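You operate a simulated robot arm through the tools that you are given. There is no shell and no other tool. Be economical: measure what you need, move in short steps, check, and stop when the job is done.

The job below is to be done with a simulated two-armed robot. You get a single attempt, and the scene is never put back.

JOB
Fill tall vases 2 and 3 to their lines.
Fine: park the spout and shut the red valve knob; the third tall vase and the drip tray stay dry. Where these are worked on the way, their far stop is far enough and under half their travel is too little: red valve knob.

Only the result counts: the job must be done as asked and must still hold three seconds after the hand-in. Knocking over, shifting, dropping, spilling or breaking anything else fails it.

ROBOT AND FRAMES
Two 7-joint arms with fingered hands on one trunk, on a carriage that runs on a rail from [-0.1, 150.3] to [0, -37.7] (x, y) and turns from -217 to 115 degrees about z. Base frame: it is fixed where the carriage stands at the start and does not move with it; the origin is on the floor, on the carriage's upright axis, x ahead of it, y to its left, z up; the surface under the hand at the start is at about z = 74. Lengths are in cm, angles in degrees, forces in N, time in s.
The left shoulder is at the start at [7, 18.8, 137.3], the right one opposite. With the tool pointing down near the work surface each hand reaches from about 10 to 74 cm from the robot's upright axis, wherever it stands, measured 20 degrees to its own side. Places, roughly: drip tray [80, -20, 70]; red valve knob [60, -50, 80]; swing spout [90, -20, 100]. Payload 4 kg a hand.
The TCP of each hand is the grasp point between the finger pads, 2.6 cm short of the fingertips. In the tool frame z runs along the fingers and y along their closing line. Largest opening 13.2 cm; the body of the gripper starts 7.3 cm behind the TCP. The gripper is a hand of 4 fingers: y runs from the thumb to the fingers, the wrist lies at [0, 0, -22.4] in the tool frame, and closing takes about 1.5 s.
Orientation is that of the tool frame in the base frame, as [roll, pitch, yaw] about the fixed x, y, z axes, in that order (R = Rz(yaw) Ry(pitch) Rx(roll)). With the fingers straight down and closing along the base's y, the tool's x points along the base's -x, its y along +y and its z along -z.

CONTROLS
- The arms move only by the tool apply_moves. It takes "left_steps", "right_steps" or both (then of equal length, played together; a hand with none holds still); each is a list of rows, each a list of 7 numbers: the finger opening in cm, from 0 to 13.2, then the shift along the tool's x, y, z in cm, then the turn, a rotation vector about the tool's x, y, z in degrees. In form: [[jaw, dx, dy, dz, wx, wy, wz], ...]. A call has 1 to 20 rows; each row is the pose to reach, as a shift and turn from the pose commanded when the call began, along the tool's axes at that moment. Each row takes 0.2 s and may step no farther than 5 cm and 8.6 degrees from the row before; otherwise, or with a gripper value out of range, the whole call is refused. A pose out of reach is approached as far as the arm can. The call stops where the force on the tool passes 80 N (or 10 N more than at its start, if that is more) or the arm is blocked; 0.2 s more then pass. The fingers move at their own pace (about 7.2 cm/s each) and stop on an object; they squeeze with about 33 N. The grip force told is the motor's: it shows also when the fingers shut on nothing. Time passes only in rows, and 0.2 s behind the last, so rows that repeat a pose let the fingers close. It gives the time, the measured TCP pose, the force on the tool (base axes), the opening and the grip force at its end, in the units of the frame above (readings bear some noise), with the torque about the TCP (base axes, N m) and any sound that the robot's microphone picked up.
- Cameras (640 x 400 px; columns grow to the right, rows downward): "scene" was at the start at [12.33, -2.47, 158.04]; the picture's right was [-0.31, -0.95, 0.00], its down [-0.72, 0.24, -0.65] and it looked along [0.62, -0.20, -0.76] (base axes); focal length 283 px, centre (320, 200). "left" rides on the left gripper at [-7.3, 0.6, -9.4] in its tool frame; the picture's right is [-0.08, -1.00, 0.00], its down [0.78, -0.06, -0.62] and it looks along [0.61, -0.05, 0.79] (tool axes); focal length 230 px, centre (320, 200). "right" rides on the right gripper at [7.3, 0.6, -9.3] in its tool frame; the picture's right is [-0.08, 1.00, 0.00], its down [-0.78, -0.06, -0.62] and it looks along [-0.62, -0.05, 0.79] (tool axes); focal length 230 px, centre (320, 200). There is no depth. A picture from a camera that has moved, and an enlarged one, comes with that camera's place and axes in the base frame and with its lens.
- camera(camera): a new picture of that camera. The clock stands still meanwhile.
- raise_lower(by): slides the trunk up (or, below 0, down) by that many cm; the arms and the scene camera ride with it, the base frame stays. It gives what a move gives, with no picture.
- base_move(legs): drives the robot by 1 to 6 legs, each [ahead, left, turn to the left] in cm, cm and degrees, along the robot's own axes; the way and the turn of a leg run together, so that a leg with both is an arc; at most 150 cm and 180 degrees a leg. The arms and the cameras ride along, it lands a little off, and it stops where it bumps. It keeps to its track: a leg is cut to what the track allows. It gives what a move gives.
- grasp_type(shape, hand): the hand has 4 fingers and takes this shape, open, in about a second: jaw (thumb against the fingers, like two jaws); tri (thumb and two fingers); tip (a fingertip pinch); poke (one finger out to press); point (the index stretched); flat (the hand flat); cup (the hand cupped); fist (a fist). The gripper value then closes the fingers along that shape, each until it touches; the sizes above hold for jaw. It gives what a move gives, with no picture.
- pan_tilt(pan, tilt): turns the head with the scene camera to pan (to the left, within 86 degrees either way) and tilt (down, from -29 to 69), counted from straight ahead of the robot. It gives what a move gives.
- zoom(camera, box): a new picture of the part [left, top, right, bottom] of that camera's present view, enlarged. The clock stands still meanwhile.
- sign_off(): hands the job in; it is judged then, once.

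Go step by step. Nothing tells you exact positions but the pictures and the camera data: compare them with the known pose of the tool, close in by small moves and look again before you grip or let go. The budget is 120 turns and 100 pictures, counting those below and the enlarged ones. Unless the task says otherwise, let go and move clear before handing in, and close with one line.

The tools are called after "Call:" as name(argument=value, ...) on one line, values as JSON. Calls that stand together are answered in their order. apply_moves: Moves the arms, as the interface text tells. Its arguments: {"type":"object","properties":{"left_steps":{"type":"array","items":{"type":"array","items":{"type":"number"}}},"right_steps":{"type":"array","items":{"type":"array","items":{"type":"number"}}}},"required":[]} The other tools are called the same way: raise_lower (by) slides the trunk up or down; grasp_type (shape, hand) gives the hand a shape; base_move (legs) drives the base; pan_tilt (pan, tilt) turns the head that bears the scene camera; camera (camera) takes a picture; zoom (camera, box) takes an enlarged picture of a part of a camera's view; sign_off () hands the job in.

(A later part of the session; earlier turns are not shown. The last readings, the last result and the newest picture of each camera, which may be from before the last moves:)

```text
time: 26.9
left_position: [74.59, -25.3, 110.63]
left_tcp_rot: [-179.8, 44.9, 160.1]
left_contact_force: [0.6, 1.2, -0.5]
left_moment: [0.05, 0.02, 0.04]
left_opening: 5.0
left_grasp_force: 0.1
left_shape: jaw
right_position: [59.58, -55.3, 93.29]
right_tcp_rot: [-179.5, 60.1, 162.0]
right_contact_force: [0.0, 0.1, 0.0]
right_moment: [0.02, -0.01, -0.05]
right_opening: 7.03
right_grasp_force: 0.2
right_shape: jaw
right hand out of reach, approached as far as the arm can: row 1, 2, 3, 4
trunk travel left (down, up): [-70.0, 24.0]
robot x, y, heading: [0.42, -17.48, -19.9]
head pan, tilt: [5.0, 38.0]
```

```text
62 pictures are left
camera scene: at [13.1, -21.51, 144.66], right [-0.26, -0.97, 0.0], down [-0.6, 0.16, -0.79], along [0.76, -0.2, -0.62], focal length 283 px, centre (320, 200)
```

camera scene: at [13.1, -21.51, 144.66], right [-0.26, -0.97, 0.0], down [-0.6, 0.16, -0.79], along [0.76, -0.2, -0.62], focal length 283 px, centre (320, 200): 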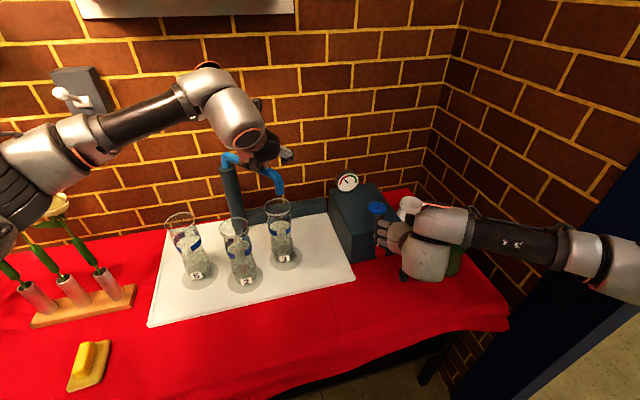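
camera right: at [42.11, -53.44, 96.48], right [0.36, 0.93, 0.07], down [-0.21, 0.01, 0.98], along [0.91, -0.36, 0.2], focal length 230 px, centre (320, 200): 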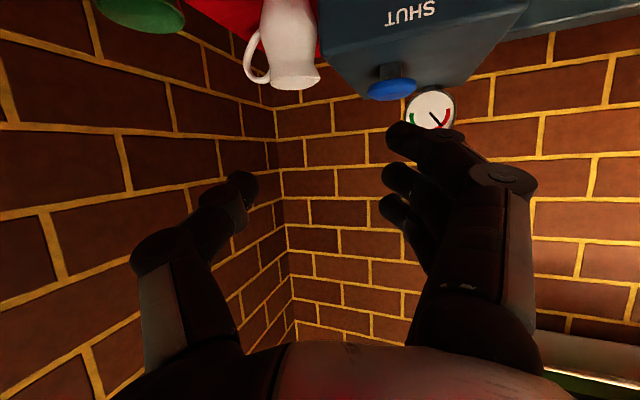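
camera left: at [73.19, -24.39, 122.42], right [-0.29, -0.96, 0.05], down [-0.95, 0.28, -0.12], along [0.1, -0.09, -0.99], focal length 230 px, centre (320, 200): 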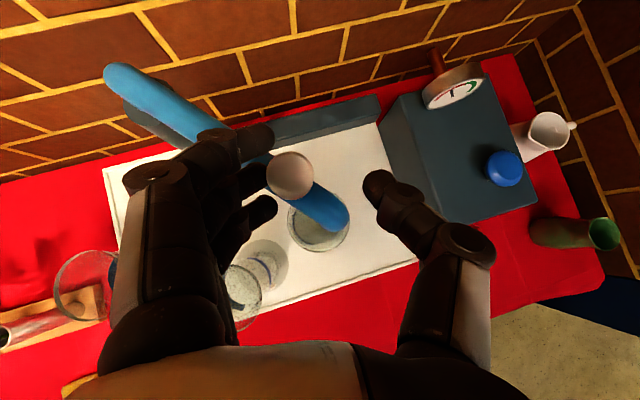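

The wrist is at its limit at this trunk height, so I'll back both hands off and lower the trunk; the spout should stay put by itself.

Call:
apply_moves(left_steps=[[7, 0, 0, -2, 0, 0, 0], [8, 0, 0, -5, 0, 0, 0], [8, -1, 0, -9, 0, 0, 0], [8, -3, 0, -13, 0, 0, 0], [8, -4, 2, -17, 0, 0, 0], [8, -4, 4, -21, 0, 0, 0], [8, -4, 6, -25, 0, 0, 0]], right_steps=[[7, -2, 0, -3, 0, 0, 0], [7, -4, 0, -6, 0, 0, 0], [7, -6, 0, -9, 0, 0, 0], [7, -8, 0, -12, 0, 0, 0], [7, -9, 0, -15, 0, 0, 0], [7, -10, 0, -17, 0, 0, 0], [7, -10, 0, -19, 0, 0, 0]])

Call:
camera(camera="scene")

```text
time: 28.5
left_position: [62.0, -14.08, 131.32]
left_tcp_rot: [180.0, 45.2, 160.0]
left_contact_force: [-0.1, 0.2, 0.0]
left_moment: [0.0, 0.0, -0.03]
left_opening: 7.94
left_grasp_force: 0.0
left_shape: jaw
right_position: [48.85, -51.75, 111.25]
right_tcp_rot: [-179.4, 60.1, 162.0]
right_contact_force: [0.6, -0.4, -0.4]
right_moment: [-0.03, 0.0, -0.01]
right_opening: 7.04
right_grasp_force: 0.1
right_shape: jaw
trunk travel left (down, up): [-70.0, 24.0]
robot x, y, heading: [0.07, -17.54, -19.9]
head pan, tilt: [5.0, 38.0]
```

```text
61 pictures are left
camera scene: at [12.84, -21.42, 144.69], right [-0.26, -0.97, 0.0], down [-0.59, 0.16, -0.79], along [0.76, -0.21, -0.61], focal length 283 px, centre (320, 200)
```

scene: 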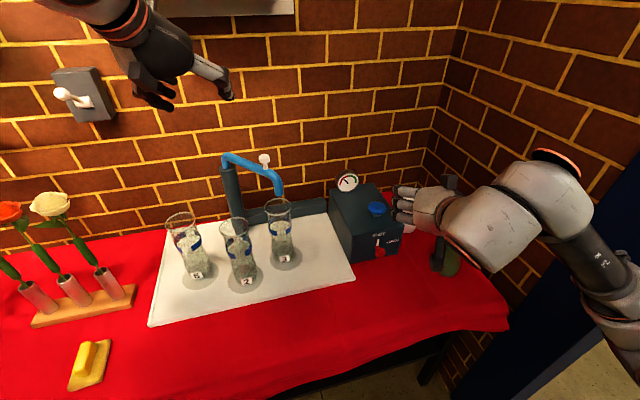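

Call:
raise_lower(by=-22)

Call:
camera(camera="scene")

```text
time: 30.8
left_position: [62.15, -14.11, 109.26]
left_tcp_rot: [-180.0, 45.1, 160.0]
left_contact_force: [-0.5, 0.0, 0.9]
left_moment: [0.03, 0.03, -0.01]
left_opening: 7.97
left_grasp_force: 0.1
left_shape: jaw
right_position: [48.97, -51.75, 89.19]
right_tcp_rot: [-179.6, 60.0, 161.9]
right_contact_force: [-0.3, -0.1, -0.1]
right_moment: [0.0, 0.0, -0.03]
right_opening: 7.05
right_grasp_force: 0.2
right_shape: jaw
trunk travel left (down, up): [-48.0, 46.0]
robot x, y, heading: [-0.07, -17.12, -20.1]
head pan, tilt: [5.0, 38.0]
```

```text
60 pictures are left
camera scene: at [12.98, -21.57, 122.68], right [-0.26, -0.97, 0.0], down [-0.59, 0.16, -0.79], along [0.76, -0.2, -0.62], focal length 283 px, centre (320, 200)
```

scene: 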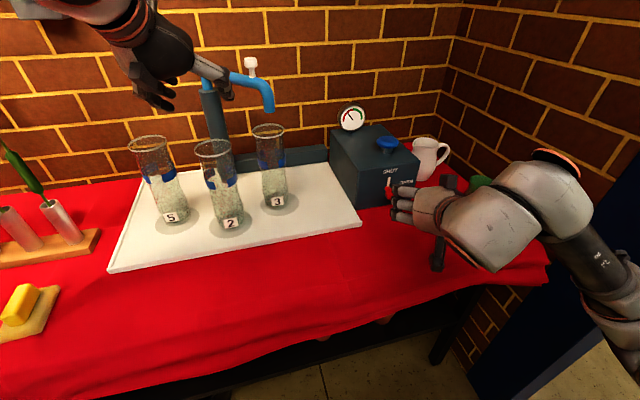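

The spout stays over vase 3. I'll bring the right hand to a nearly horizontal pre-grasp pose in front of the valve.

Call:
apply_moves(right_steps=[[7, 0, 0, 2, -4, -3, -2.2], [7, 0.2, 0.2, 4, -8, -6, -4.5], [7, 0.3, 0.3, 6, -12, -9, -6.8], [7, 0.3, 0.4, 8, -15.6, -12, -9]])

Call:
camera(camera="right")

Call:
zoom(camera="scene", box=[310, 100, 510, 280])

```text
time: 31.8
left_position: [62.3, -14.27, 109.26]
left_tcp_rot: [-180.0, 45.0, 160.0]
left_contact_force: [0.3, 0.0, 0.2]
left_moment: [-0.02, -0.05, 0.0]
left_opening: 7.95
left_grasp_force: 0.1
left_shape: jaw
right_position: [55.43, -53.44, 84.8]
right_tcp_rot: [-173.0, 71.8, -174.1]
right_contact_force: [0.2, -1.9, 0.2]
right_moment: [0.01, 0.01, -0.02]
right_opening: 7.03
right_grasp_force: 0.1
right_shape: jaw
trunk travel left (down, up): [-48.0, 46.0]
robot x, y, heading: [0.2, -18.03, -19.6]
head pan, tilt: [5.0, 38.0]
```

```text
59 pictures are left
camera right: at [44.33, -52.91, 80.61], right [0.03, 1.0, 0.04], down [-0.34, -0.02, 0.94], along [0.94, -0.04, 0.34], focal length 230 px, centre (320, 200)
```

right: 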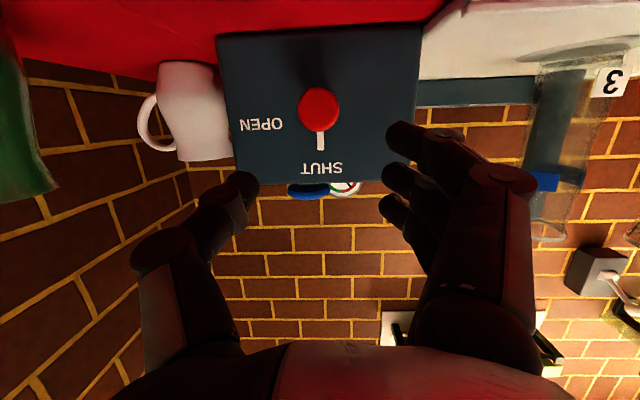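

```text
2.22 times, centred on (410, 190) of scene
camera zoom: at [13.02, -21.6, 122.67], right [-0.26, -0.97, 0.0], down [-0.59, 0.16, -0.79], along [0.76, -0.2, -0.62], focal length 629 px, centre (120, 222)
```

zoom: 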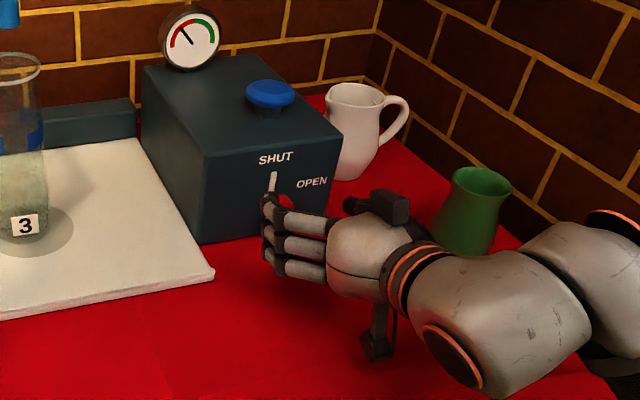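

The hand is in front of the ball at (63.3,-53.7,80). I'll test how far the wrist can roll clockwise in free space before gripping.

Call:
apply_moves(right_steps=[[7, 0, 0, 0, 0, 0, 8.5], [7, 0, 0, 0, 0, 0, 17], [7, 0, 0, 0, 0, 0, 25.5], [7, 0, 0, 0, 0, 0, 34], [7, 0, 0, 0, 0, 0, 42.5], [7, 0, 0, 0, 0, 0, 51], [7, 0, 0, 0, 0, 0, 59.5], [7, 0, 0, 0, 0, 0, 68], [7, 0, 0, 0, 0, 0, 76.5], [7, 0, 0, 0, 0, 0, 85], [7, 0, 0, 0, 0, 0, 93.5], [7, 0, 0, 0, 0, 0, 102]])

Call:
camera(camera="scene")

```text
time: 33.9
left_position: [62.23, -14.25, 109.11]
left_tcp_rot: [-180.0, 44.9, 160.0]
left_contact_force: [-0.1, -0.8, -0.2]
left_moment: [0.0, -0.01, 0.01]
left_opening: 7.95
left_grasp_force: 0.1
left_shape: jaw
right_position: [53.77, -59.85, 83.42]
right_tcp_rot: [112.8, 23.5, 91.2]
right_contact_force: [0.2, 0.3, -0.1]
right_moment: [0.0, 0.0, -0.01]
right_opening: 7.05
right_grasp_force: 0.0
right_shape: jaw
trunk travel left (down, up): [-48.0, 46.0]
robot x, y, heading: [-0.25, -17.23, -20.2]
head pan, tilt: [5.0, 38.0]
stopped in row 10 (right hand): the arm was blocked; the commanded pose is now the measured one
```

```text
57 pictures are left
camera scene: at [13.0, -21.58, 122.67], right [-0.26, -0.97, 0.0], down [-0.59, 0.16, -0.79], along [0.76, -0.2, -0.62], focal length 283 px, centre (320, 200)
```

scene: 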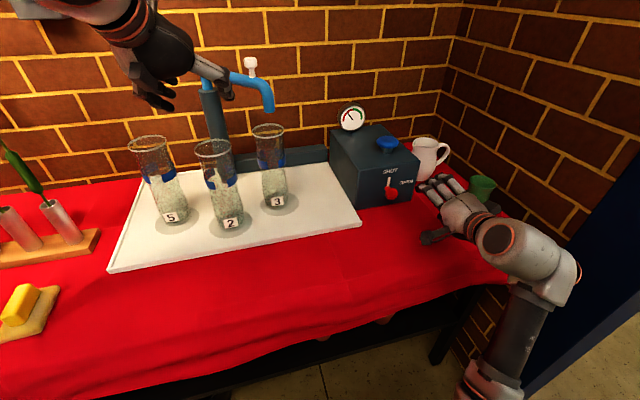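

The roll range ends at about +65° past level. So I'll start the grip with the hand rolled to about -40° and turn to about +50°. Rolling back and re-centring now.

Call:
apply_moves(right_steps=[[7, 0.8, 0.6, 0, 0, 0, -8], [7, 1.6, 1.2, 0, 0, 0, -16], [7, 2.4, 1.9, 0, 0, 0, -24], [7, 3.2, 2.6, 0, 0, 0, -32], [7, 4.0, 3.3, 0, 0, 0, -40], [7, 5.1, 4.1, 0.1, 0, 0, -48], [7, 5.1, 4.1, 0.1, 0, 0, -56], [7, 5.1, 4.1, 0.1, 0, 0, -64], [7, 5.1, 4.1, 0.1, 0, 0, -72], [7, 5.1, 4.1, 0.1, 0, 0, -80], [7, 5.1, 4.1, 0.1, 0, 0, -88], [7, 5.1, 4.1, 0.1, 0, 0, -96], [7, 5.1, 4.1, 0.1, 0, 0, -104]])

Call:
camera(camera="right")

Call:
zoom(camera="scene", box=[310, 100, 510, 280])

```text
time: 36.7
left_position: [62.22, -14.26, 109.27]
left_tcp_rot: [179.9, 45.0, 159.9]
left_contact_force: [0.2, -0.9, -0.1]
left_moment: [0.0, -0.02, -0.01]
left_opening: 7.94
left_grasp_force: 0.1
left_shape: jaw
right_position: [55.3, -53.62, 84.65]
right_tcp_rot: [-121.0, 46.2, -121.7]
right_contact_force: [0.4, -0.3, 0.1]
right_moment: [0.01, -0.01, -0.03]
right_opening: 7.05
right_grasp_force: 0.0
right_shape: jaw
trunk travel left (down, up): [-48.0, 46.0]
robot x, y, heading: [0.23, -17.67, -19.9]
head pan, tilt: [5.0, 38.0]
```

```text
56 pictures are left
camera right: at [43.98, -56.19, 82.37], right [-0.08, 0.84, -0.54], down [-0.28, 0.5, 0.82], along [0.96, 0.22, 0.19], focal length 230 px, centre (320, 200)
```

right: 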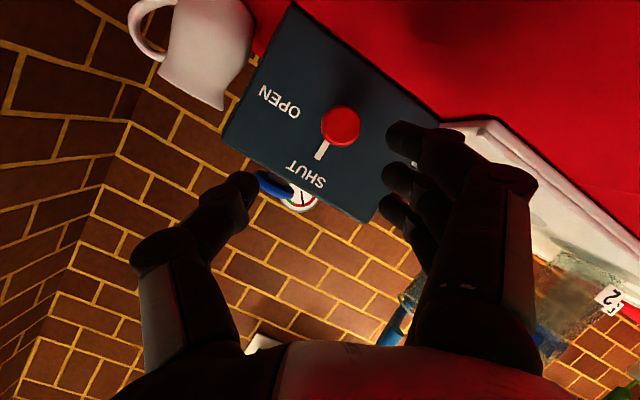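

```text
2.22 times, centred on (410, 190) of scene
camera zoom: at [12.99, -21.59, 122.67], right [-0.26, -0.97, 0.0], down [-0.59, 0.16, -0.79], along [0.76, -0.2, -0.62], focal length 629 px, centre (120, 222)
```

zoom: 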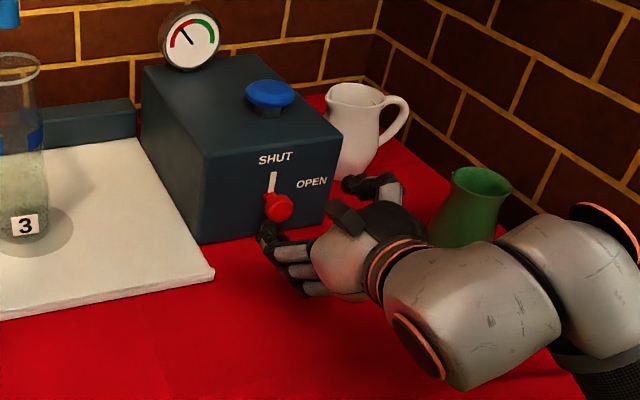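

Rolled to -37°, with the ball confirmed at (63.3,-53.8,80.1). Moving in over it and closing.

Call:
apply_moves(right_steps=[[7, 0.3, 0.8, 2.5, 0, 0, 0], [7, 0.6, 1.6, 5, 0, 0, 0], [7, 0.64, 1.67, 7, 0, 0, 0], [7, 0.64, 1.67, 8.1, 0, 0, 0]])

Call:
camera(camera="right")

Call:
zoom(camera="scene", box=[350, 120, 470, 230])

```text
time: 37.7
left_position: [62.3, -14.31, 109.24]
left_tcp_rot: [180.0, 45.0, 160.0]
left_contact_force: [0.5, 0.0, -0.5]
left_moment: [0.0, 0.03, 0.03]
left_opening: 7.97
left_grasp_force: 0.1
left_shape: jaw
right_position: [62.38, -53.72, 80.26]
right_tcp_rot: [-121.1, 46.4, -121.9]
right_contact_force: [0.2, 0.4, -0.1]
right_moment: [0.0, 0.01, 0.02]
right_opening: 7.07
right_grasp_force: 0.1
right_shape: jaw
trunk travel left (down, up): [-48.0, 46.0]
robot x, y, heading: [-0.16, -17.8, -20.1]
head pan, tilt: [5.0, 38.0]
```

```text
54 pictures are left
camera right: at [51.08, -56.27, 77.96], right [-0.08, 0.84, -0.53], down [-0.28, 0.49, 0.82], along [0.96, 0.22, 0.19], focal length 230 px, centre (320, 200)
```

right: 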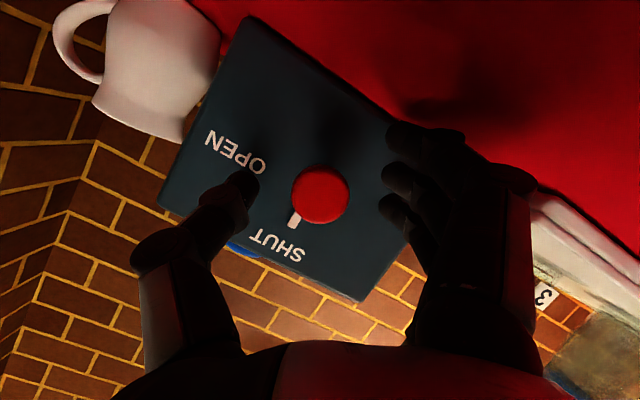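

```text
3.64 times, centred on (410, 175) of scene
camera zoom: at [13.0, -21.56, 122.67], right [-0.26, -0.97, 0.0], down [-0.59, 0.16, -0.79], along [0.76, -0.2, -0.62], focal length 1030 px, centre (-7, 291)
```

zoom: 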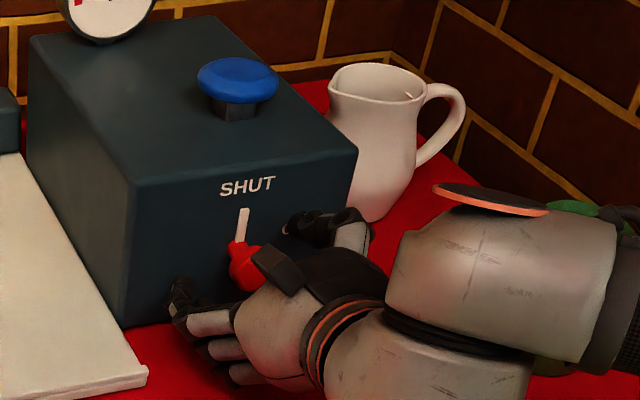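

The ball is between the fingers. Closing.

Call:
apply_moves(right_steps=[[4, 0, 0, 0, 0, 0, 0], [0, 0, 0, 0, 0, 0, 0], [0, 0, 0, 0, 0, 0, 0], [0, 0, 0, 0, 0, 0, 0], [0, 0, 0, 0, 0, 0, 0], [0, 0, 0, 0, 0, 0, 0]])

Call:
zoom(camera="scene", box=[350, 120, 470, 230])

```text
time: 39.1
left_position: [62.32, -14.34, 109.13]
left_tcp_rot: [-180.0, 44.9, 160.0]
left_contact_force: [0.3, -0.1, -0.4]
left_moment: [-0.02, 0.0, -0.01]
left_opening: 7.94
left_grasp_force: 0.0
left_shape: jaw
right_position: [62.58, -53.7, 80.39]
right_tcp_rot: [-121.0, 46.4, -121.8]
right_contact_force: [14.0, -7.1, 6.6]
right_moment: [-0.07, -0.03, 0.0]
right_opening: 0.93
right_grasp_force: 33.8
right_shape: jaw
trunk travel left (down, up): [-48.0, 46.0]
robot x, y, heading: [0.34, -17.3, -19.8]
head pan, tilt: [5.0, 38.0]
```

```text
3.64 times, centred on (410, 175) of scene
camera zoom: at [13.1, -21.64, 122.66], right [-0.26, -0.97, 0.0], down [-0.6, 0.16, -0.79], along [0.76, -0.2, -0.62], focal length 1030 px, centre (-7, 291)
```

zoom: 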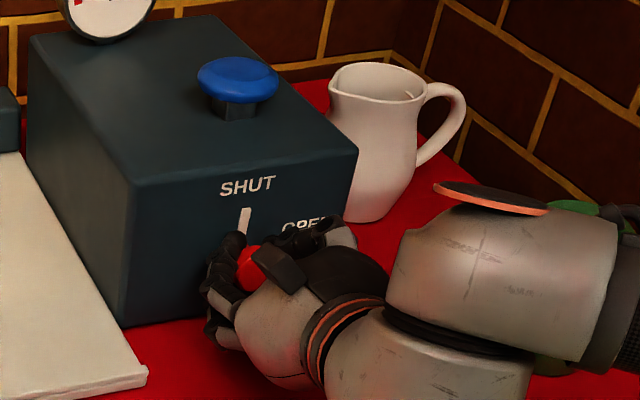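

Gripped. Turning 42° clockwise, then looking.

Call:
apply_moves(right_steps=[[0, 0, 0, 0, 0, 0, 8.4], [0, 0, 0, 0, 0, 0, 16.8], [0, 0, 0, 0, 0, 0, 25.2], [0, 0, 0, 0, 0, 0, 33.6], [0, 0, 0, 0, 0, 0, 42]])

Call:
camera(camera="scene")

```text
time: 40.3
left_position: [62.53, -14.37, 108.95]
left_tcp_rot: [180.0, 44.8, 159.9]
left_contact_force: [0.1, 0.6, 0.2]
left_moment: [-0.02, -0.02, -0.01]
left_opening: 7.97
left_grasp_force: 0.1
left_shape: jaw
right_position: [62.61, -53.72, 80.03]
right_tcp_rot: [172.5, 68.6, 163.7]
right_contact_force: [23.6, -5.6, -9.7]
right_moment: [-0.02, 0.08, 0.2]
right_opening: 0.49
right_grasp_force: 33.0
right_shape: jaw
trunk travel left (down, up): [-48.0, 46.0]
robot x, y, heading: [-0.04, -17.61, -20.0]
head pan, tilt: [5.0, 38.0]
```

```text
51 pictures are left
camera scene: at [13.4, -21.74, 122.6], right [-0.26, -0.97, 0.0], down [-0.6, 0.16, -0.79], along [0.76, -0.2, -0.62], focal length 283 px, centre (320, 200)
```

scene: 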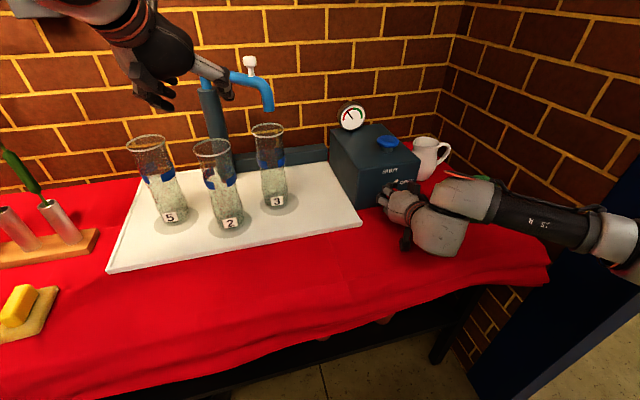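

Call:
zoom(camera="scene", box=[330, 100, 450, 210])

Call:
zoom(camera="right", box=[210, 80, 450, 260])

```text
3.64 times, centred on (390, 155) of scene
camera zoom: at [13.4, -21.74, 122.6], right [-0.26, -0.97, 0.0], down [-0.6, 0.16, -0.79], along [0.76, -0.2, -0.62], focal length 1030 px, centre (66, 364)
```

zoom: 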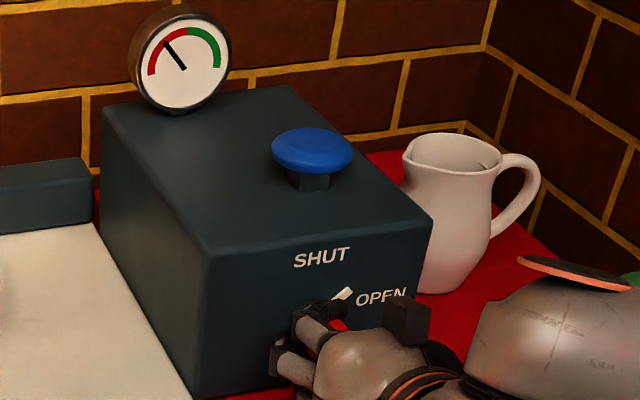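

```text
2.22 times, centred on (330, 170) of right
camera zoom: at [51.61, -51.21, 76.6], right [0.19, 0.97, 0.12], down [-0.3, -0.06, 0.95], along [0.93, -0.22, 0.29], focal length 511 px, centre (298, 267)
```

zoom: 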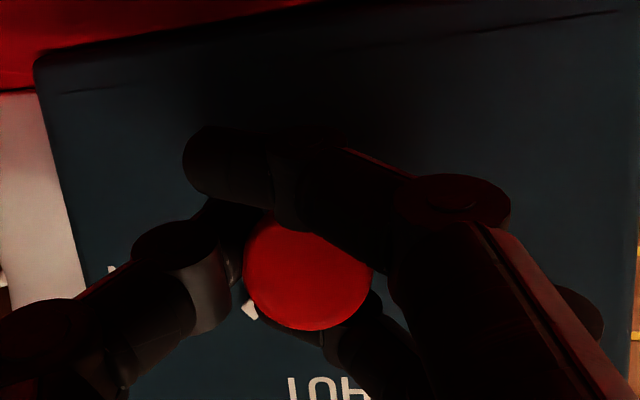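

The pointer follows the hand. Turning the remaining ~48°.

Call:
apply_moves(right_steps=[[0, 0, 0, 0, 0, 0, 8], [0, 0, 0, 0, 0, 0, 16], [0, 0, 0, 0, 0, 0, 24], [0, 0, 0, 0, 0, 0, 32], [0, 0, 0, 0, 0, 0, 40], [0, 0, 0, 0, 0, 0, 46]])

Call:
zoom(camera="scene", box=[120, 50, 440, 250])

```text
time: 41.7
left_position: [62.26, -14.68, 109.29]
left_tcp_rot: [179.9, 44.9, 159.8]
left_contact_force: [0.3, 0.8, -0.3]
left_moment: [-0.02, 0.01, 0.01]
left_opening: 7.92
left_grasp_force: 0.1
left_shape: jaw
right_position: [62.47, -55.39, 81.35]
right_tcp_rot: [116.8, 37.9, 99.1]
right_contact_force: [1.4, -22.1, 5.1]
right_moment: [-0.18, 0.01, -0.09]
right_opening: 0.29
right_grasp_force: 32.8
right_shape: jaw
right hand out of reach, approached as far as the arm can: row 4, 5, 6
trunk travel left (down, up): [-48.0, 46.0]
robot x, y, heading: [0.17, -17.63, -20.5]
head pan, tilt: [5.0, 38.0]
```

```text
2.00 times, centred on (280, 150) of scene
camera zoom: at [12.94, -21.89, 122.71], right [-0.26, -0.97, 0.0], down [-0.59, 0.16, -0.79], along [0.76, -0.2, -0.62], focal length 566 px, centre (400, 300)
```

zoom: 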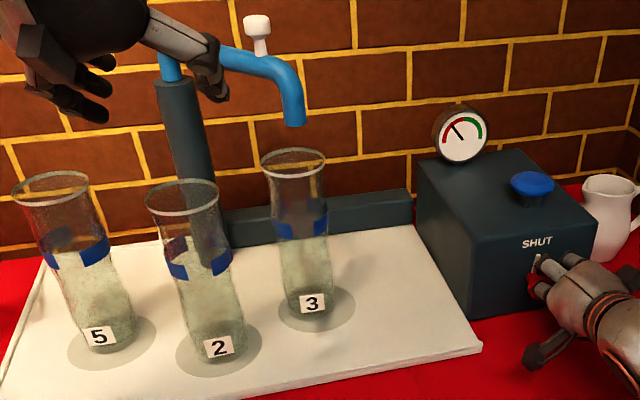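

Call:
zoom(camera="scene", box=[360, 140, 450, 220])

Call:
camera(camera="right")

```text
5.00 times, centred on (405, 180) of scene
camera zoom: at [12.94, -21.89, 122.71], right [-0.26, -0.97, 0.0], down [-0.59, 0.16, -0.79], along [0.76, -0.2, -0.62], focal length 1416 px, centre (-105, 300)
```

zoom: 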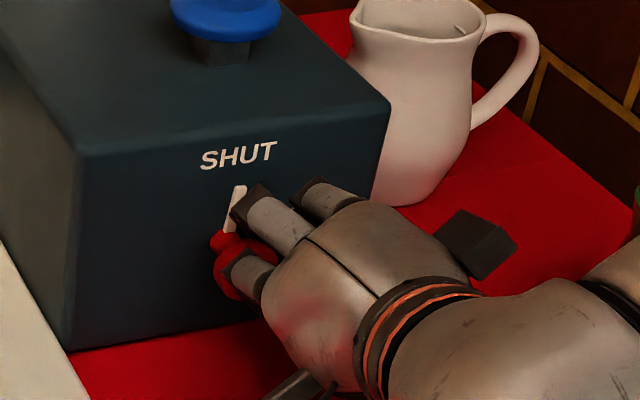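

```text
46 pictures are left
camera right: at [53.07, -48.08, 80.59], right [0.37, 0.55, 0.75], down [-0.49, -0.57, 0.66], along [0.79, -0.61, 0.06], focal length 230 px, centre (320, 200)
```

right: 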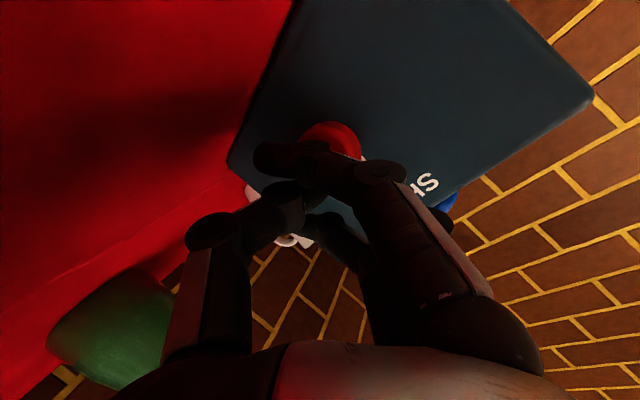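

The wrist limit dragged the TCP off and the hand slipped; the pointer is back near SHUT and no water ran. I'll open, back off and roll to about -80° so a full 90° stroke fits in the wrist's range.

Call:
apply_moves(right_steps=[[4, 0, 0, 0, 0, 0, 0], [7, 0, 0, 0, 0, 0, 0], [7, 0, 0, -3, 0, 0, 0], [7, 0.2, 0.4, -6, 0, 0, 0], [7, 0.4, 0.8, -8, 0, 0, -8], [7, 0.4, 0.8, -8, 0, 0, -16.5], [7, 0.4, 0.8, -8, 0, 0, -25], [7, 0.4, 0.8, -8, 0, 0, -33.5], [7, 0.4, 0.8, -8, 0, 0, -42], [7, 0.4, 0.8, -8, 0, 0, -50.5], [7, 0.4, 0.8, -8, 0, 0, -59], [7, 0.4, 0.8, -8, 0, 0, -67.5], [7, 0.4, 0.8, -8, 0, 0, -76], [7, 0.4, 0.8, -8, 0, 0, -84.5], [7, 0.4, 0.8, -8, 0, 0, -93], [7, 0.4, 0.8, -8, 0, 0, -101.5], [7, 0.4, 0.8, -8, 0, 0, -110], [7, 0.4, 0.8, -8, 0, 0, -118.5], [7, 0.4, 0.8, -8, 0, 0, -126], [7, 0.4, 0.8, -8, 0, 0, -132]])

Call:
camera(camera="right")

Call:
zoom(camera="scene", box=[310, 90, 510, 270])

```text
time: 45.9
left_position: [62.22, -14.33, 109.15]
left_tcp_rot: [-179.9, 45.0, 160.0]
left_contact_force: [0.3, 0.1, 0.6]
left_moment: [-0.02, 0.02, -0.01]
left_opening: 7.95
left_grasp_force: 0.0
left_shape: jaw
right_position: [55.29, -52.85, 84.26]
right_tcp_rot: [-111.0, 6.2, -100.6]
right_contact_force: [0.3, -0.4, -0.1]
right_moment: [0.01, 0.02, 0.0]
right_opening: 6.91
right_grasp_force: 0.1
right_shape: jaw
trunk travel left (down, up): [-48.0, 46.0]
robot x, y, heading: [0.07, -17.47, -20.3]
head pan, tilt: [5.0, 38.0]
```

```text
45 pictures are left
camera right: at [45.1, -58.58, 86.2], right [-0.32, 0.24, -0.92], down [-0.41, 0.84, 0.36], along [0.86, 0.49, -0.17], focal length 230 px, centre (320, 200)
```

right: 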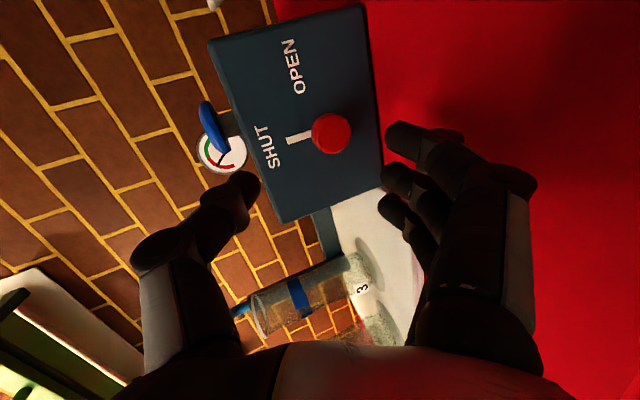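

```text
2.22 times, centred on (410, 180) of scene
camera zoom: at [13.0, -21.59, 122.67], right [-0.26, -0.97, 0.0], down [-0.59, 0.16, -0.79], along [0.76, -0.2, -0.62], focal length 629 px, centre (120, 244)
```

zoom: 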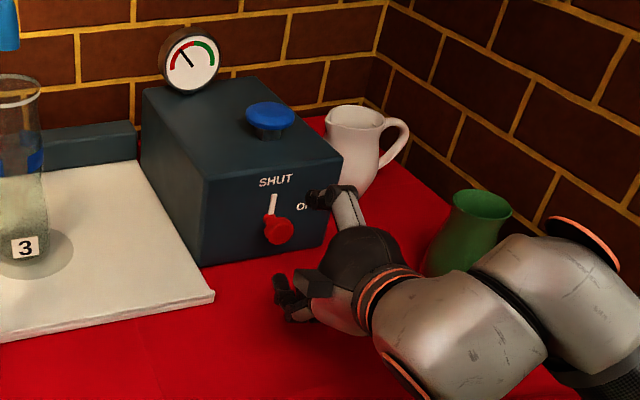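

Rolled to about -80°, valve at SHUT. Moving in and gripping.

Call:
apply_moves(right_steps=[[7, 0, 0.6, 2.5, 0, 0, 0], [7, -0.1, 1.2, 5, 0, 0, 0], [7, -0.1, 1.2, 7, 0, 0, 0], [7, -0.1, 1.2, 8.3, 0, 0, 0], [3, -0.1, 1.2, 8.3, 0, 0, 0], [0, -0.1, 1.2, 8.3, 0, 0, 0], [0, -0.1, 1.2, 8.3, 0, 0, 0], [0, -0.1, 1.2, 8.3, 0, 0, 0], [0, -0.1, 1.2, 8.3, 0, 0, 0]])

Call:
zoom(camera="scene", box=[330, 100, 450, 220])

```text
time: 47.9
left_position: [62.4, -14.27, 109.13]
left_tcp_rot: [-180.0, 44.8, 159.9]
left_contact_force: [-0.8, 0.1, 0.2]
left_moment: [-0.02, 0.0, 0.02]
left_opening: 7.94
left_grasp_force: 0.1
left_shape: jaw
right_position: [62.34, -53.76, 80.46]
right_tcp_rot: [-110.9, 6.3, -100.7]
right_contact_force: [10.5, -3.7, 0.8]
right_moment: [0.07, 0.13, -0.29]
right_opening: 1.1
right_grasp_force: 33.0
right_shape: jaw
trunk travel left (down, up): [-48.0, 46.0]
robot x, y, heading: [0.27, -17.32, -20.0]
head pan, tilt: [5.0, 38.0]
```

```text
3.33 times, centred on (390, 160) of scene
camera zoom: at [13.1, -21.63, 122.66], right [-0.26, -0.97, 0.0], down [-0.6, 0.16, -0.79], along [0.76, -0.2, -0.62], focal length 944 px, centre (87, 333)
```

zoom: 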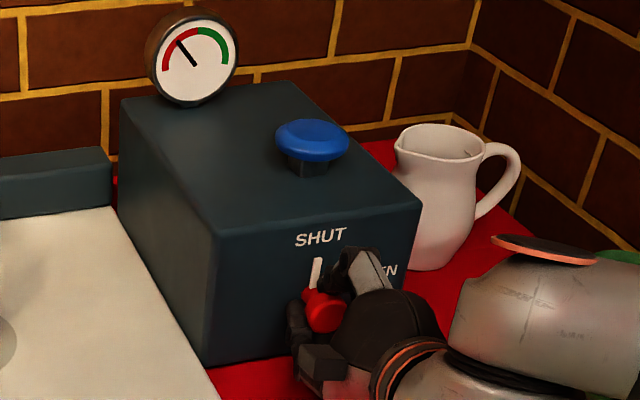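

Gripped. Turning clockwise 60° first.

Call:
apply_moves(right_steps=[[0, 0, 0, 0, 0, 0, 8.5], [0, 0, 0, 0, 0, 0, 17], [0, 0, 0, 0, 0, 0, 25.5], [0, 0, 0, 0, 0, 0, 34], [0, 0, 0, 0, 0, 0, 42.5], [0, 0, 0, 0, 0, 0, 51], [0, 0, 0, 0, 0, 0, 59.5], [0, 0, 0, 0, 0, 0, 66]])

Call:
zoom(camera="scene", box=[200, 60, 440, 220])

```text
time: 49.7
left_position: [62.53, -14.28, 108.98]
left_tcp_rot: [-179.9, 44.8, 160.0]
left_contact_force: [-0.4, -0.2, 0.8]
left_moment: [-0.03, 0.0, 0.01]
left_opening: 7.94
left_grasp_force: 0.0
left_shape: jaw
right_position: [62.78, -53.61, 80.21]
right_tcp_rot: [-142.3, 63.1, -147.4]
right_contact_force: [36.5, -1.8, 12.0]
right_moment: [0.01, -0.06, 0.39]
right_opening: 0.76
right_grasp_force: 33.3
right_shape: jaw
trunk travel left (down, up): [-48.0, 46.0]
robot x, y, heading: [-0.54, -17.8, -20.0]
head pan, tilt: [5.0, 38.0]
```

```text
2.50 times, centred on (320, 140) of scene
camera zoom: at [13.32, -21.52, 122.64], right [-0.26, -0.97, 0.0], down [-0.6, 0.16, -0.79], along [0.76, -0.2, -0.62], focal length 708 px, centre (320, 350)
```

zoom: 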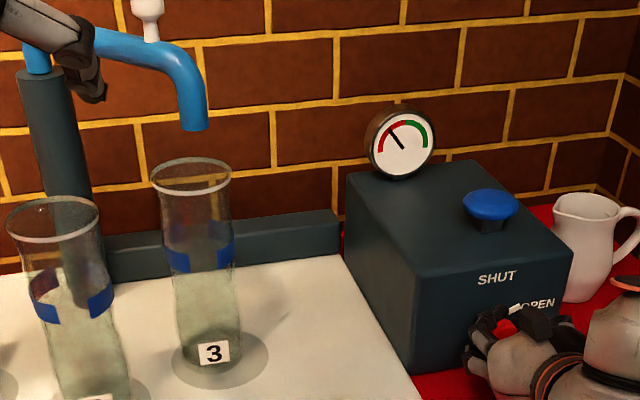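

The pointer is close to OPEN and no water runs. I'll complete the turn and look again.

Call:
apply_moves(right_steps=[[0, 0, 0, 0, 0, 0, 8], [0, 0, 0, 0, 0, 0, 16], [0, 0, 0, 0, 0, 0, 22]])

Call:
zoom(camera="scene", box=[200, 60, 440, 220])

```text
time: 50.5
left_position: [62.5, -14.31, 108.97]
left_tcp_rot: [-179.9, 44.8, 159.9]
left_contact_force: [-0.6, -0.1, 0.8]
left_moment: [-0.02, -0.01, 0.02]
left_opening: 7.95
left_grasp_force: 0.1
left_shape: jaw
right_position: [62.8, -53.66, 80.07]
right_tcp_rot: [167.6, 68.5, 158.5]
right_contact_force: [36.0, -4.9, 11.5]
right_moment: [0.07, -0.11, 0.36]
right_opening: 0.66
right_grasp_force: 33.6
right_shape: jaw
trunk travel left (down, up): [-48.0, 46.0]
robot x, y, heading: [-0.11, -17.84, -20.2]
head pan, tilt: [5.0, 38.0]
```

```text
2.50 times, centred on (320, 140) of scene
camera zoom: at [13.28, -21.63, 122.64], right [-0.26, -0.97, 0.0], down [-0.6, 0.16, -0.79], along [0.76, -0.2, -0.62], focal length 708 px, centre (320, 350)
```

zoom: 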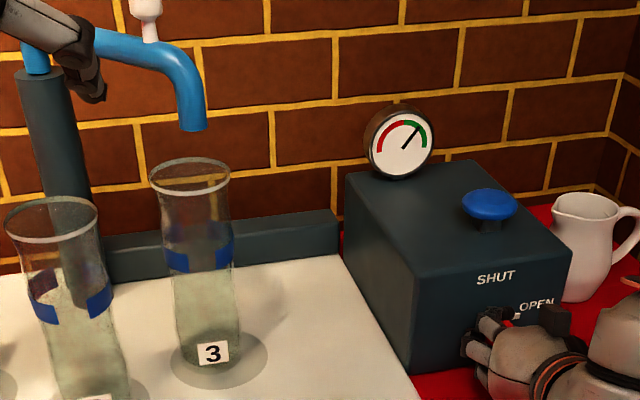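

The gauge has swung into green with the valve open. I'll wait a moment and see whether water flows by itself.

Call:
apply_moves(right_steps=[[0, 0, 0, 0, 0, 0, 0], [0, 0, 0, 0, 0, 0, 0]])

Call:
zoom(camera="scene", box=[200, 60, 440, 220])

```text
time: 51.1
left_position: [62.49, -14.29, 108.95]
left_tcp_rot: [-180.0, 44.9, 160.1]
left_contact_force: [0.3, 0.6, -0.7]
left_moment: [-0.05, -0.02, -0.01]
left_opening: 7.91
left_grasp_force: 0.1
left_shape: jaw
right_position: [62.71, -53.61, 80.03]
right_tcp_rot: [168.0, 68.6, 158.8]
right_contact_force: [34.6, -6.1, 11.8]
right_moment: [-0.02, -0.1, 0.29]
right_opening: 0.63
right_grasp_force: 32.6
right_shape: jaw
trunk travel left (down, up): [-48.0, 46.0]
robot x, y, heading: [-0.01, -17.14, -20.0]
head pan, tilt: [5.0, 38.0]
```

```text
2.50 times, centred on (320, 140) of scene
camera zoom: at [13.29, -21.6, 122.64], right [-0.26, -0.97, 0.0], down [-0.6, 0.16, -0.79], along [0.76, -0.2, -0.62], focal length 708 px, centre (320, 350)
```

zoom: 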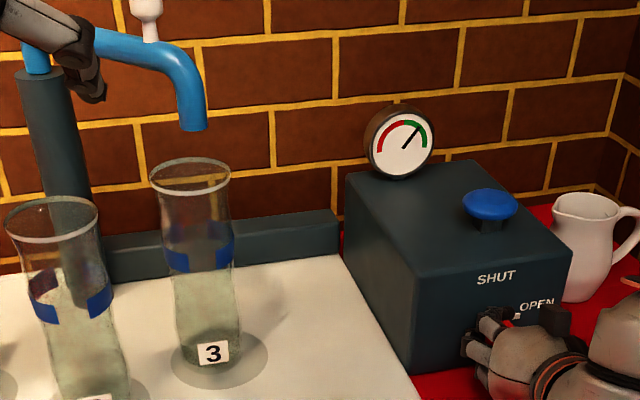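

Valve open gives pressure but no flow, so the blue button should dispense. I'll release the valve, back off, raise the right hand and pitch it down for pressing.

Call:
apply_moves(right_steps=[[3, 0, 0, 0, 0, 0, 0], [7, 0, 0, 0, 0, 0, 0], [8, 0, 0, -0.5, 0, 0, 0], [8, 0, 0, -4, 0, 0, 0], [8, 0, 0, -8, 0, 0, 0], [6, -4, 0.3, -9.5, 0, 7, 0], [4, -8, 0.6, -11, 0, 14, 0], [2, -12.5, 1, -12.8, 0, 22, 0], [0, -16.8, 1.4, -14.4, 0, 29, 0], [0, -16.8, 1.4, -14.4, 0, 29, 0]])

Call:
camera(camera="right")

Call:
zoom(camera="scene", box=[200, 60, 520, 260])

```text
time: 53.3
left_position: [62.21, -14.4, 109.09]
left_tcp_rot: [180.0, 45.0, 160.0]
left_contact_force: [-0.8, -0.3, 0.3]
left_moment: [0.03, 0.02, -0.02]
left_opening: 7.96
left_grasp_force: 0.2
left_shape: jaw
right_position: [55.29, -52.85, 100.61]
right_tcp_rot: [174.2, 39.9, 166.4]
right_contact_force: [-0.2, -1.1, 0.1]
right_moment: [0.0, -0.04, -0.03]
right_opening: 0.02
right_grasp_force: 32.5
right_shape: jaw
trunk travel left (down, up): [-48.0, 46.0]
robot x, y, heading: [0.3, -17.53, -20.2]
head pan, tilt: [5.0, 38.0]
```

```text
39 pictures are left
camera right: at [43.97, -50.48, 103.14], right [0.23, 0.97, 0.13], down [0.18, -0.17, 0.97], along [0.96, -0.2, -0.21], focal length 230 px, centre (320, 200)
```

right: 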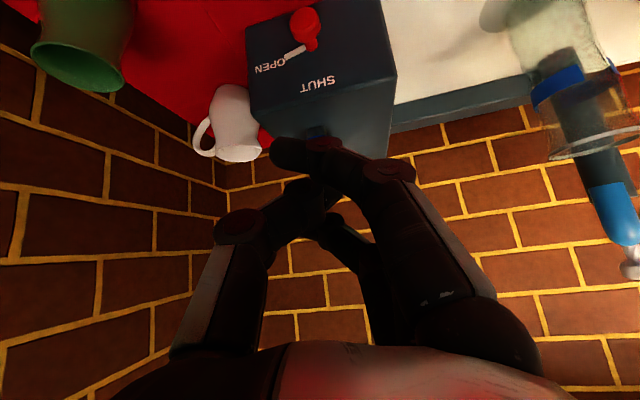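

```text
2.00 times, centred on (360, 160) of scene
camera zoom: at [13.01, -21.65, 122.67], right [-0.26, -0.97, 0.0], down [-0.59, 0.16, -0.79], along [0.76, -0.2, -0.62], focal length 566 px, centre (240, 280)
```

zoom: 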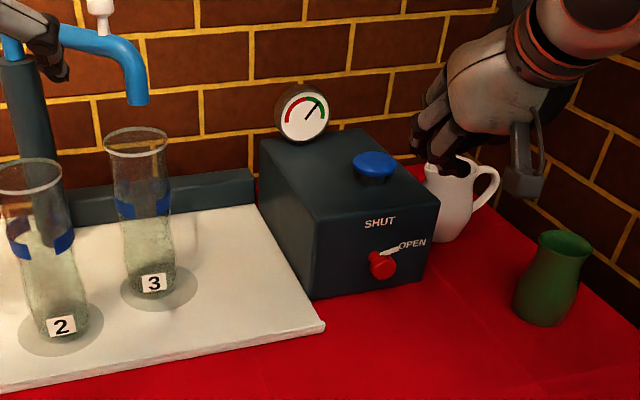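

The valve stays open with the gauge green. I'll bring the closed fingertips just above the blue button at (73,-55.8,~90.5).

Call:
apply_moves(right_steps=[[0, -2.5, 0, 3, 0, 0, 0], [0, -5, -0.1, 6.5, 0, 0, 0], [0, -7, -0.2, 10, 0, 0, 0], [0, -8, -0.3, 13, 0, 0, 0], [0, -8.4, -0.3, 14.6, 0, 0, 0]])

Call:
zoom(camera="scene", box=[200, 60, 520, 260])

Call:
zoom(camera="right", box=[200, 60, 480, 240])

```text
time: 54.5
left_position: [62.2, -14.32, 109.17]
left_tcp_rot: [179.9, 45.0, 160.0]
left_contact_force: [0.1, -0.7, -0.2]
left_moment: [0.01, 0.03, 0.0]
left_opening: 7.96
left_grasp_force: 0.1
left_shape: jaw
right_position: [70.85, -55.03, 95.42]
right_tcp_rot: [174.2, 39.9, 166.3]
right_contact_force: [0.0, 0.5, 0.2]
right_moment: [0.01, 0.02, 0.01]
right_opening: 0.0
right_grasp_force: 33.1
right_shape: jaw
trunk travel left (down, up): [-48.0, 46.0]
robot x, y, heading: [0.03, -17.83, -19.7]
head pan, tilt: [5.0, 38.0]
```

```text
2.00 times, centred on (360, 160) of scene
camera zoom: at [13.01, -21.58, 122.67], right [-0.26, -0.97, 0.0], down [-0.59, 0.16, -0.79], along [0.76, -0.2, -0.62], focal length 566 px, centre (240, 280)
```

zoom: 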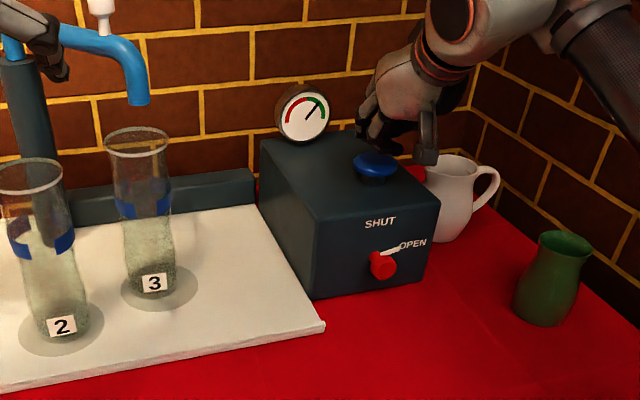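

```text
2.22 times, centred on (340, 150) of right
camera zoom: at [59.36, -52.67, 97.9], right [0.23, 0.97, 0.13], down [0.18, -0.17, 0.97], along [0.96, -0.2, -0.21], focal length 511 px, centre (276, 311)
```

zoom: 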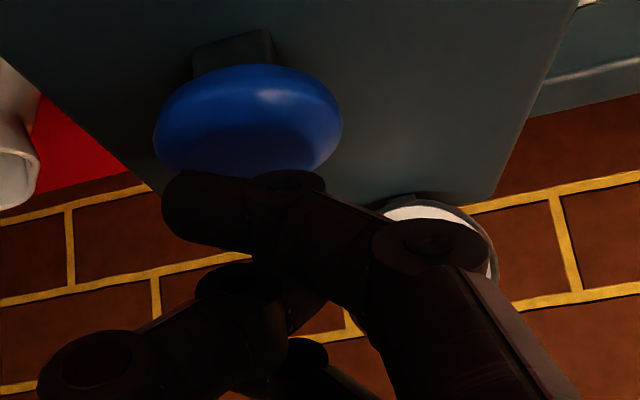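

Fingertips are above the button. Pressing straight down in small steps.

Call:
apply_moves(right_steps=[[0, 0.45, -0.06, 0.53, 0, 0, 0], [0, 0.9, -0.11, 1.07, 0, 0, 0], [0, 1.35, -0.17, 1.6, 0, 0, 0], [0, 1.7, -0.21, 2.02, 0, 0, 0]])

Call:
zoom(camera="scene", box=[200, 60, 440, 220])

```text
time: 55.5
left_position: [62.23, -14.27, 109.25]
left_tcp_rot: [180.0, 45.0, 160.0]
left_contact_force: [0.2, 0.8, -0.2]
left_moment: [-0.01, 0.0, 0.04]
left_opening: 7.96
left_grasp_force: 0.1
left_shape: jaw
right_position: [70.77, -55.27, 92.69]
right_tcp_rot: [174.3, 40.1, 166.3]
right_contact_force: [-0.1, -0.8, 2.1]
right_moment: [0.03, -0.06, -0.01]
right_opening: 0.0
right_grasp_force: 33.1
right_shape: jaw
trunk travel left (down, up): [-48.0, 46.0]
robot x, y, heading: [-0.08, -17.28, -19.7]
head pan, tilt: [5.0, 38.0]
```

```text
2.50 times, centred on (320, 140) of scene
camera zoom: at [12.96, -21.58, 122.68], right [-0.26, -0.97, 0.0], down [-0.59, 0.16, -0.79], along [0.76, -0.2, -0.62], focal length 708 px, centre (320, 350)
```

zoom: 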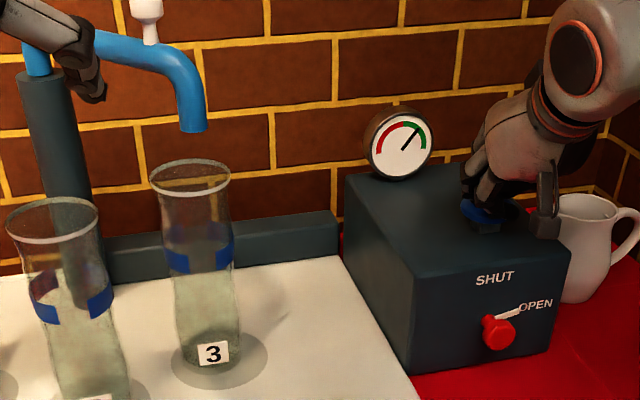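

Call:
apply_moves(right_steps=[[0, 0.4, -0.05, 0.46, 0, 0, 0], [0, 0.8, -0.1, 0.92, 0, 0, 0]])

Call:
zoom(camera="scene", box=[200, 60, 440, 220])

```text
time: 56.1
left_position: [62.13, -14.21, 109.18]
left_tcp_rot: [-180.0, 45.0, 160.0]
left_contact_force: [-0.4, -0.1, -0.1]
left_moment: [0.03, -0.06, 0.0]
left_opening: 7.96
left_grasp_force: 0.1
left_shape: jaw
right_position: [70.78, -55.1, 91.68]
right_tcp_rot: [174.0, 40.1, 166.4]
right_contact_force: [2.4, 0.4, 8.3]
right_moment: [0.15, -0.18, -0.03]
right_opening: 0.0
right_grasp_force: 32.9
right_shape: jaw
trunk travel left (down, up): [-48.0, 46.0]
robot x, y, heading: [-0.05, -17.29, -20.2]
head pan, tilt: [5.0, 38.0]
heard: click
```

```text
2.50 times, centred on (320, 140) of scene
camera zoom: at [12.9, -21.53, 122.7], right [-0.26, -0.97, 0.0], down [-0.59, 0.16, -0.79], along [0.76, -0.2, -0.61], focal length 708 px, centre (320, 350)
```

zoom: 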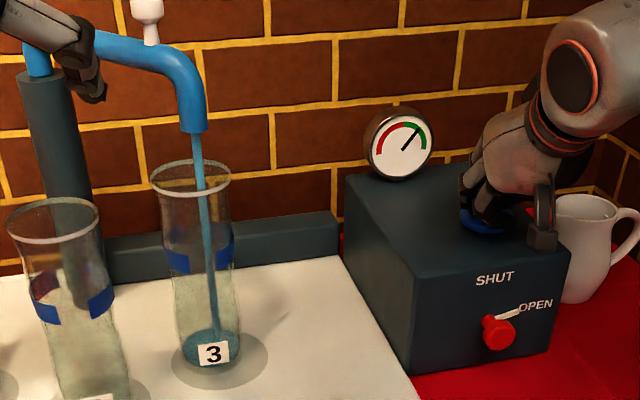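

Click — the button is down and water runs into vase 3. I'll hold for short intervals and watch the level.

Call:
apply_moves(right_steps=[[0, 0, 0, 0, 0, 0, 0], [0, 0, 0, 0, 0, 0, 0], [0, 0, 0, 0, 0, 0, 0]])

Call:
zoom(camera="scene", box=[220, 90, 340, 210])

```text
time: 56.9
left_position: [62.13, -14.16, 109.23]
left_tcp_rot: [180.0, 45.1, 160.0]
left_contact_force: [0.5, -0.6, -0.2]
left_moment: [-0.01, 0.0, 0.03]
left_opening: 7.96
left_grasp_force: 0.1
left_shape: jaw
right_position: [70.67, -55.06, 91.55]
right_tcp_rot: [174.2, 40.1, 166.2]
right_contact_force: [3.1, 0.1, 13.5]
right_moment: [0.18, -0.35, -0.04]
right_opening: 0.0
right_grasp_force: 32.8
right_shape: jaw
trunk travel left (down, up): [-48.0, 46.0]
robot x, y, heading: [-0.16, -17.77, -20.1]
head pan, tilt: [5.0, 38.0]
```

```text
3.33 times, centred on (280, 150) of scene
camera zoom: at [12.85, -21.5, 122.7], right [-0.26, -0.97, 0.0], down [-0.59, 0.16, -0.79], along [0.76, -0.21, -0.61], focal length 944 px, centre (453, 367)
```

zoom: 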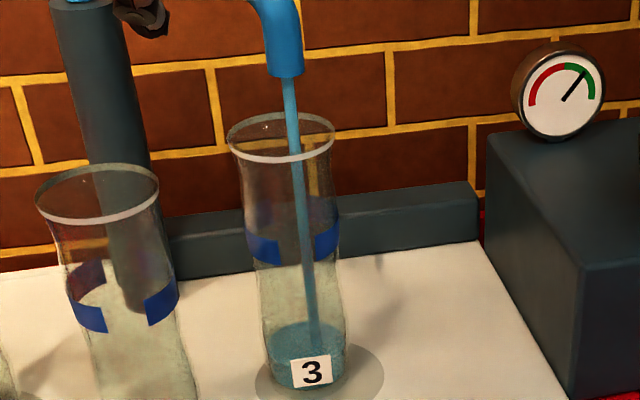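

Level about 2.7 cm after ~1.1 s; the band centre sits about 11 cm up. Holding about 1.6 s more.

Call:
apply_moves(right_steps=[[0, 0, 0, 0, 0, 0, 0], [0, 0, 0, 0, 0, 0, 0], [0, 0, 0, 0, 0, 0, 0], [0, 0, 0, 0, 0, 0, 0], [0, 0, 0, 0, 0, 0, 0], [0, 0, 0, 0, 0, 0, 0], [0, 0, 0, 0, 0, 0, 0]])

Call:
zoom(camera="scene", box=[220, 90, 340, 210])

```text
time: 58.5
left_position: [62.12, -14.21, 109.35]
left_tcp_rot: [-179.9, 45.1, 160.0]
left_contact_force: [0.1, 0.5, -0.6]
left_moment: [0.0, 0.02, -0.04]
left_opening: 7.93
left_grasp_force: 0.1
left_shape: jaw
right_position: [70.68, -55.01, 91.51]
right_tcp_rot: [174.2, 40.1, 166.3]
right_contact_force: [2.8, -0.5, 14.4]
right_moment: [0.17, -0.38, -0.05]
right_opening: 0.0
right_grasp_force: 32.9
right_shape: jaw
trunk travel left (down, up): [-48.0, 46.0]
robot x, y, heading: [0.06, -17.65, -20.3]
head pan, tilt: [5.0, 38.0]
```

```text
3.33 times, centred on (280, 150) of scene
camera zoom: at [12.84, -21.5, 122.7], right [-0.26, -0.97, 0.0], down [-0.59, 0.16, -0.79], along [0.76, -0.21, -0.61], focal length 944 px, centre (453, 367)
```

zoom: 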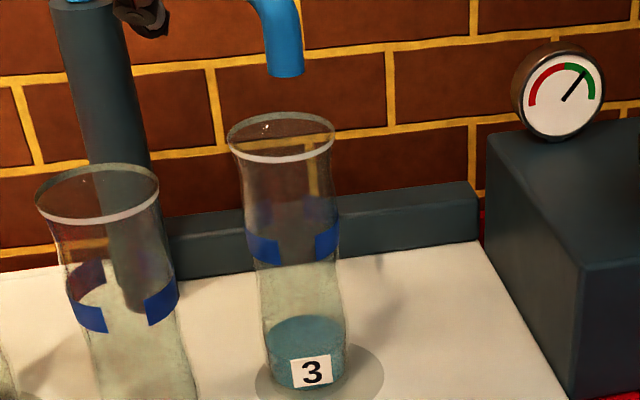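

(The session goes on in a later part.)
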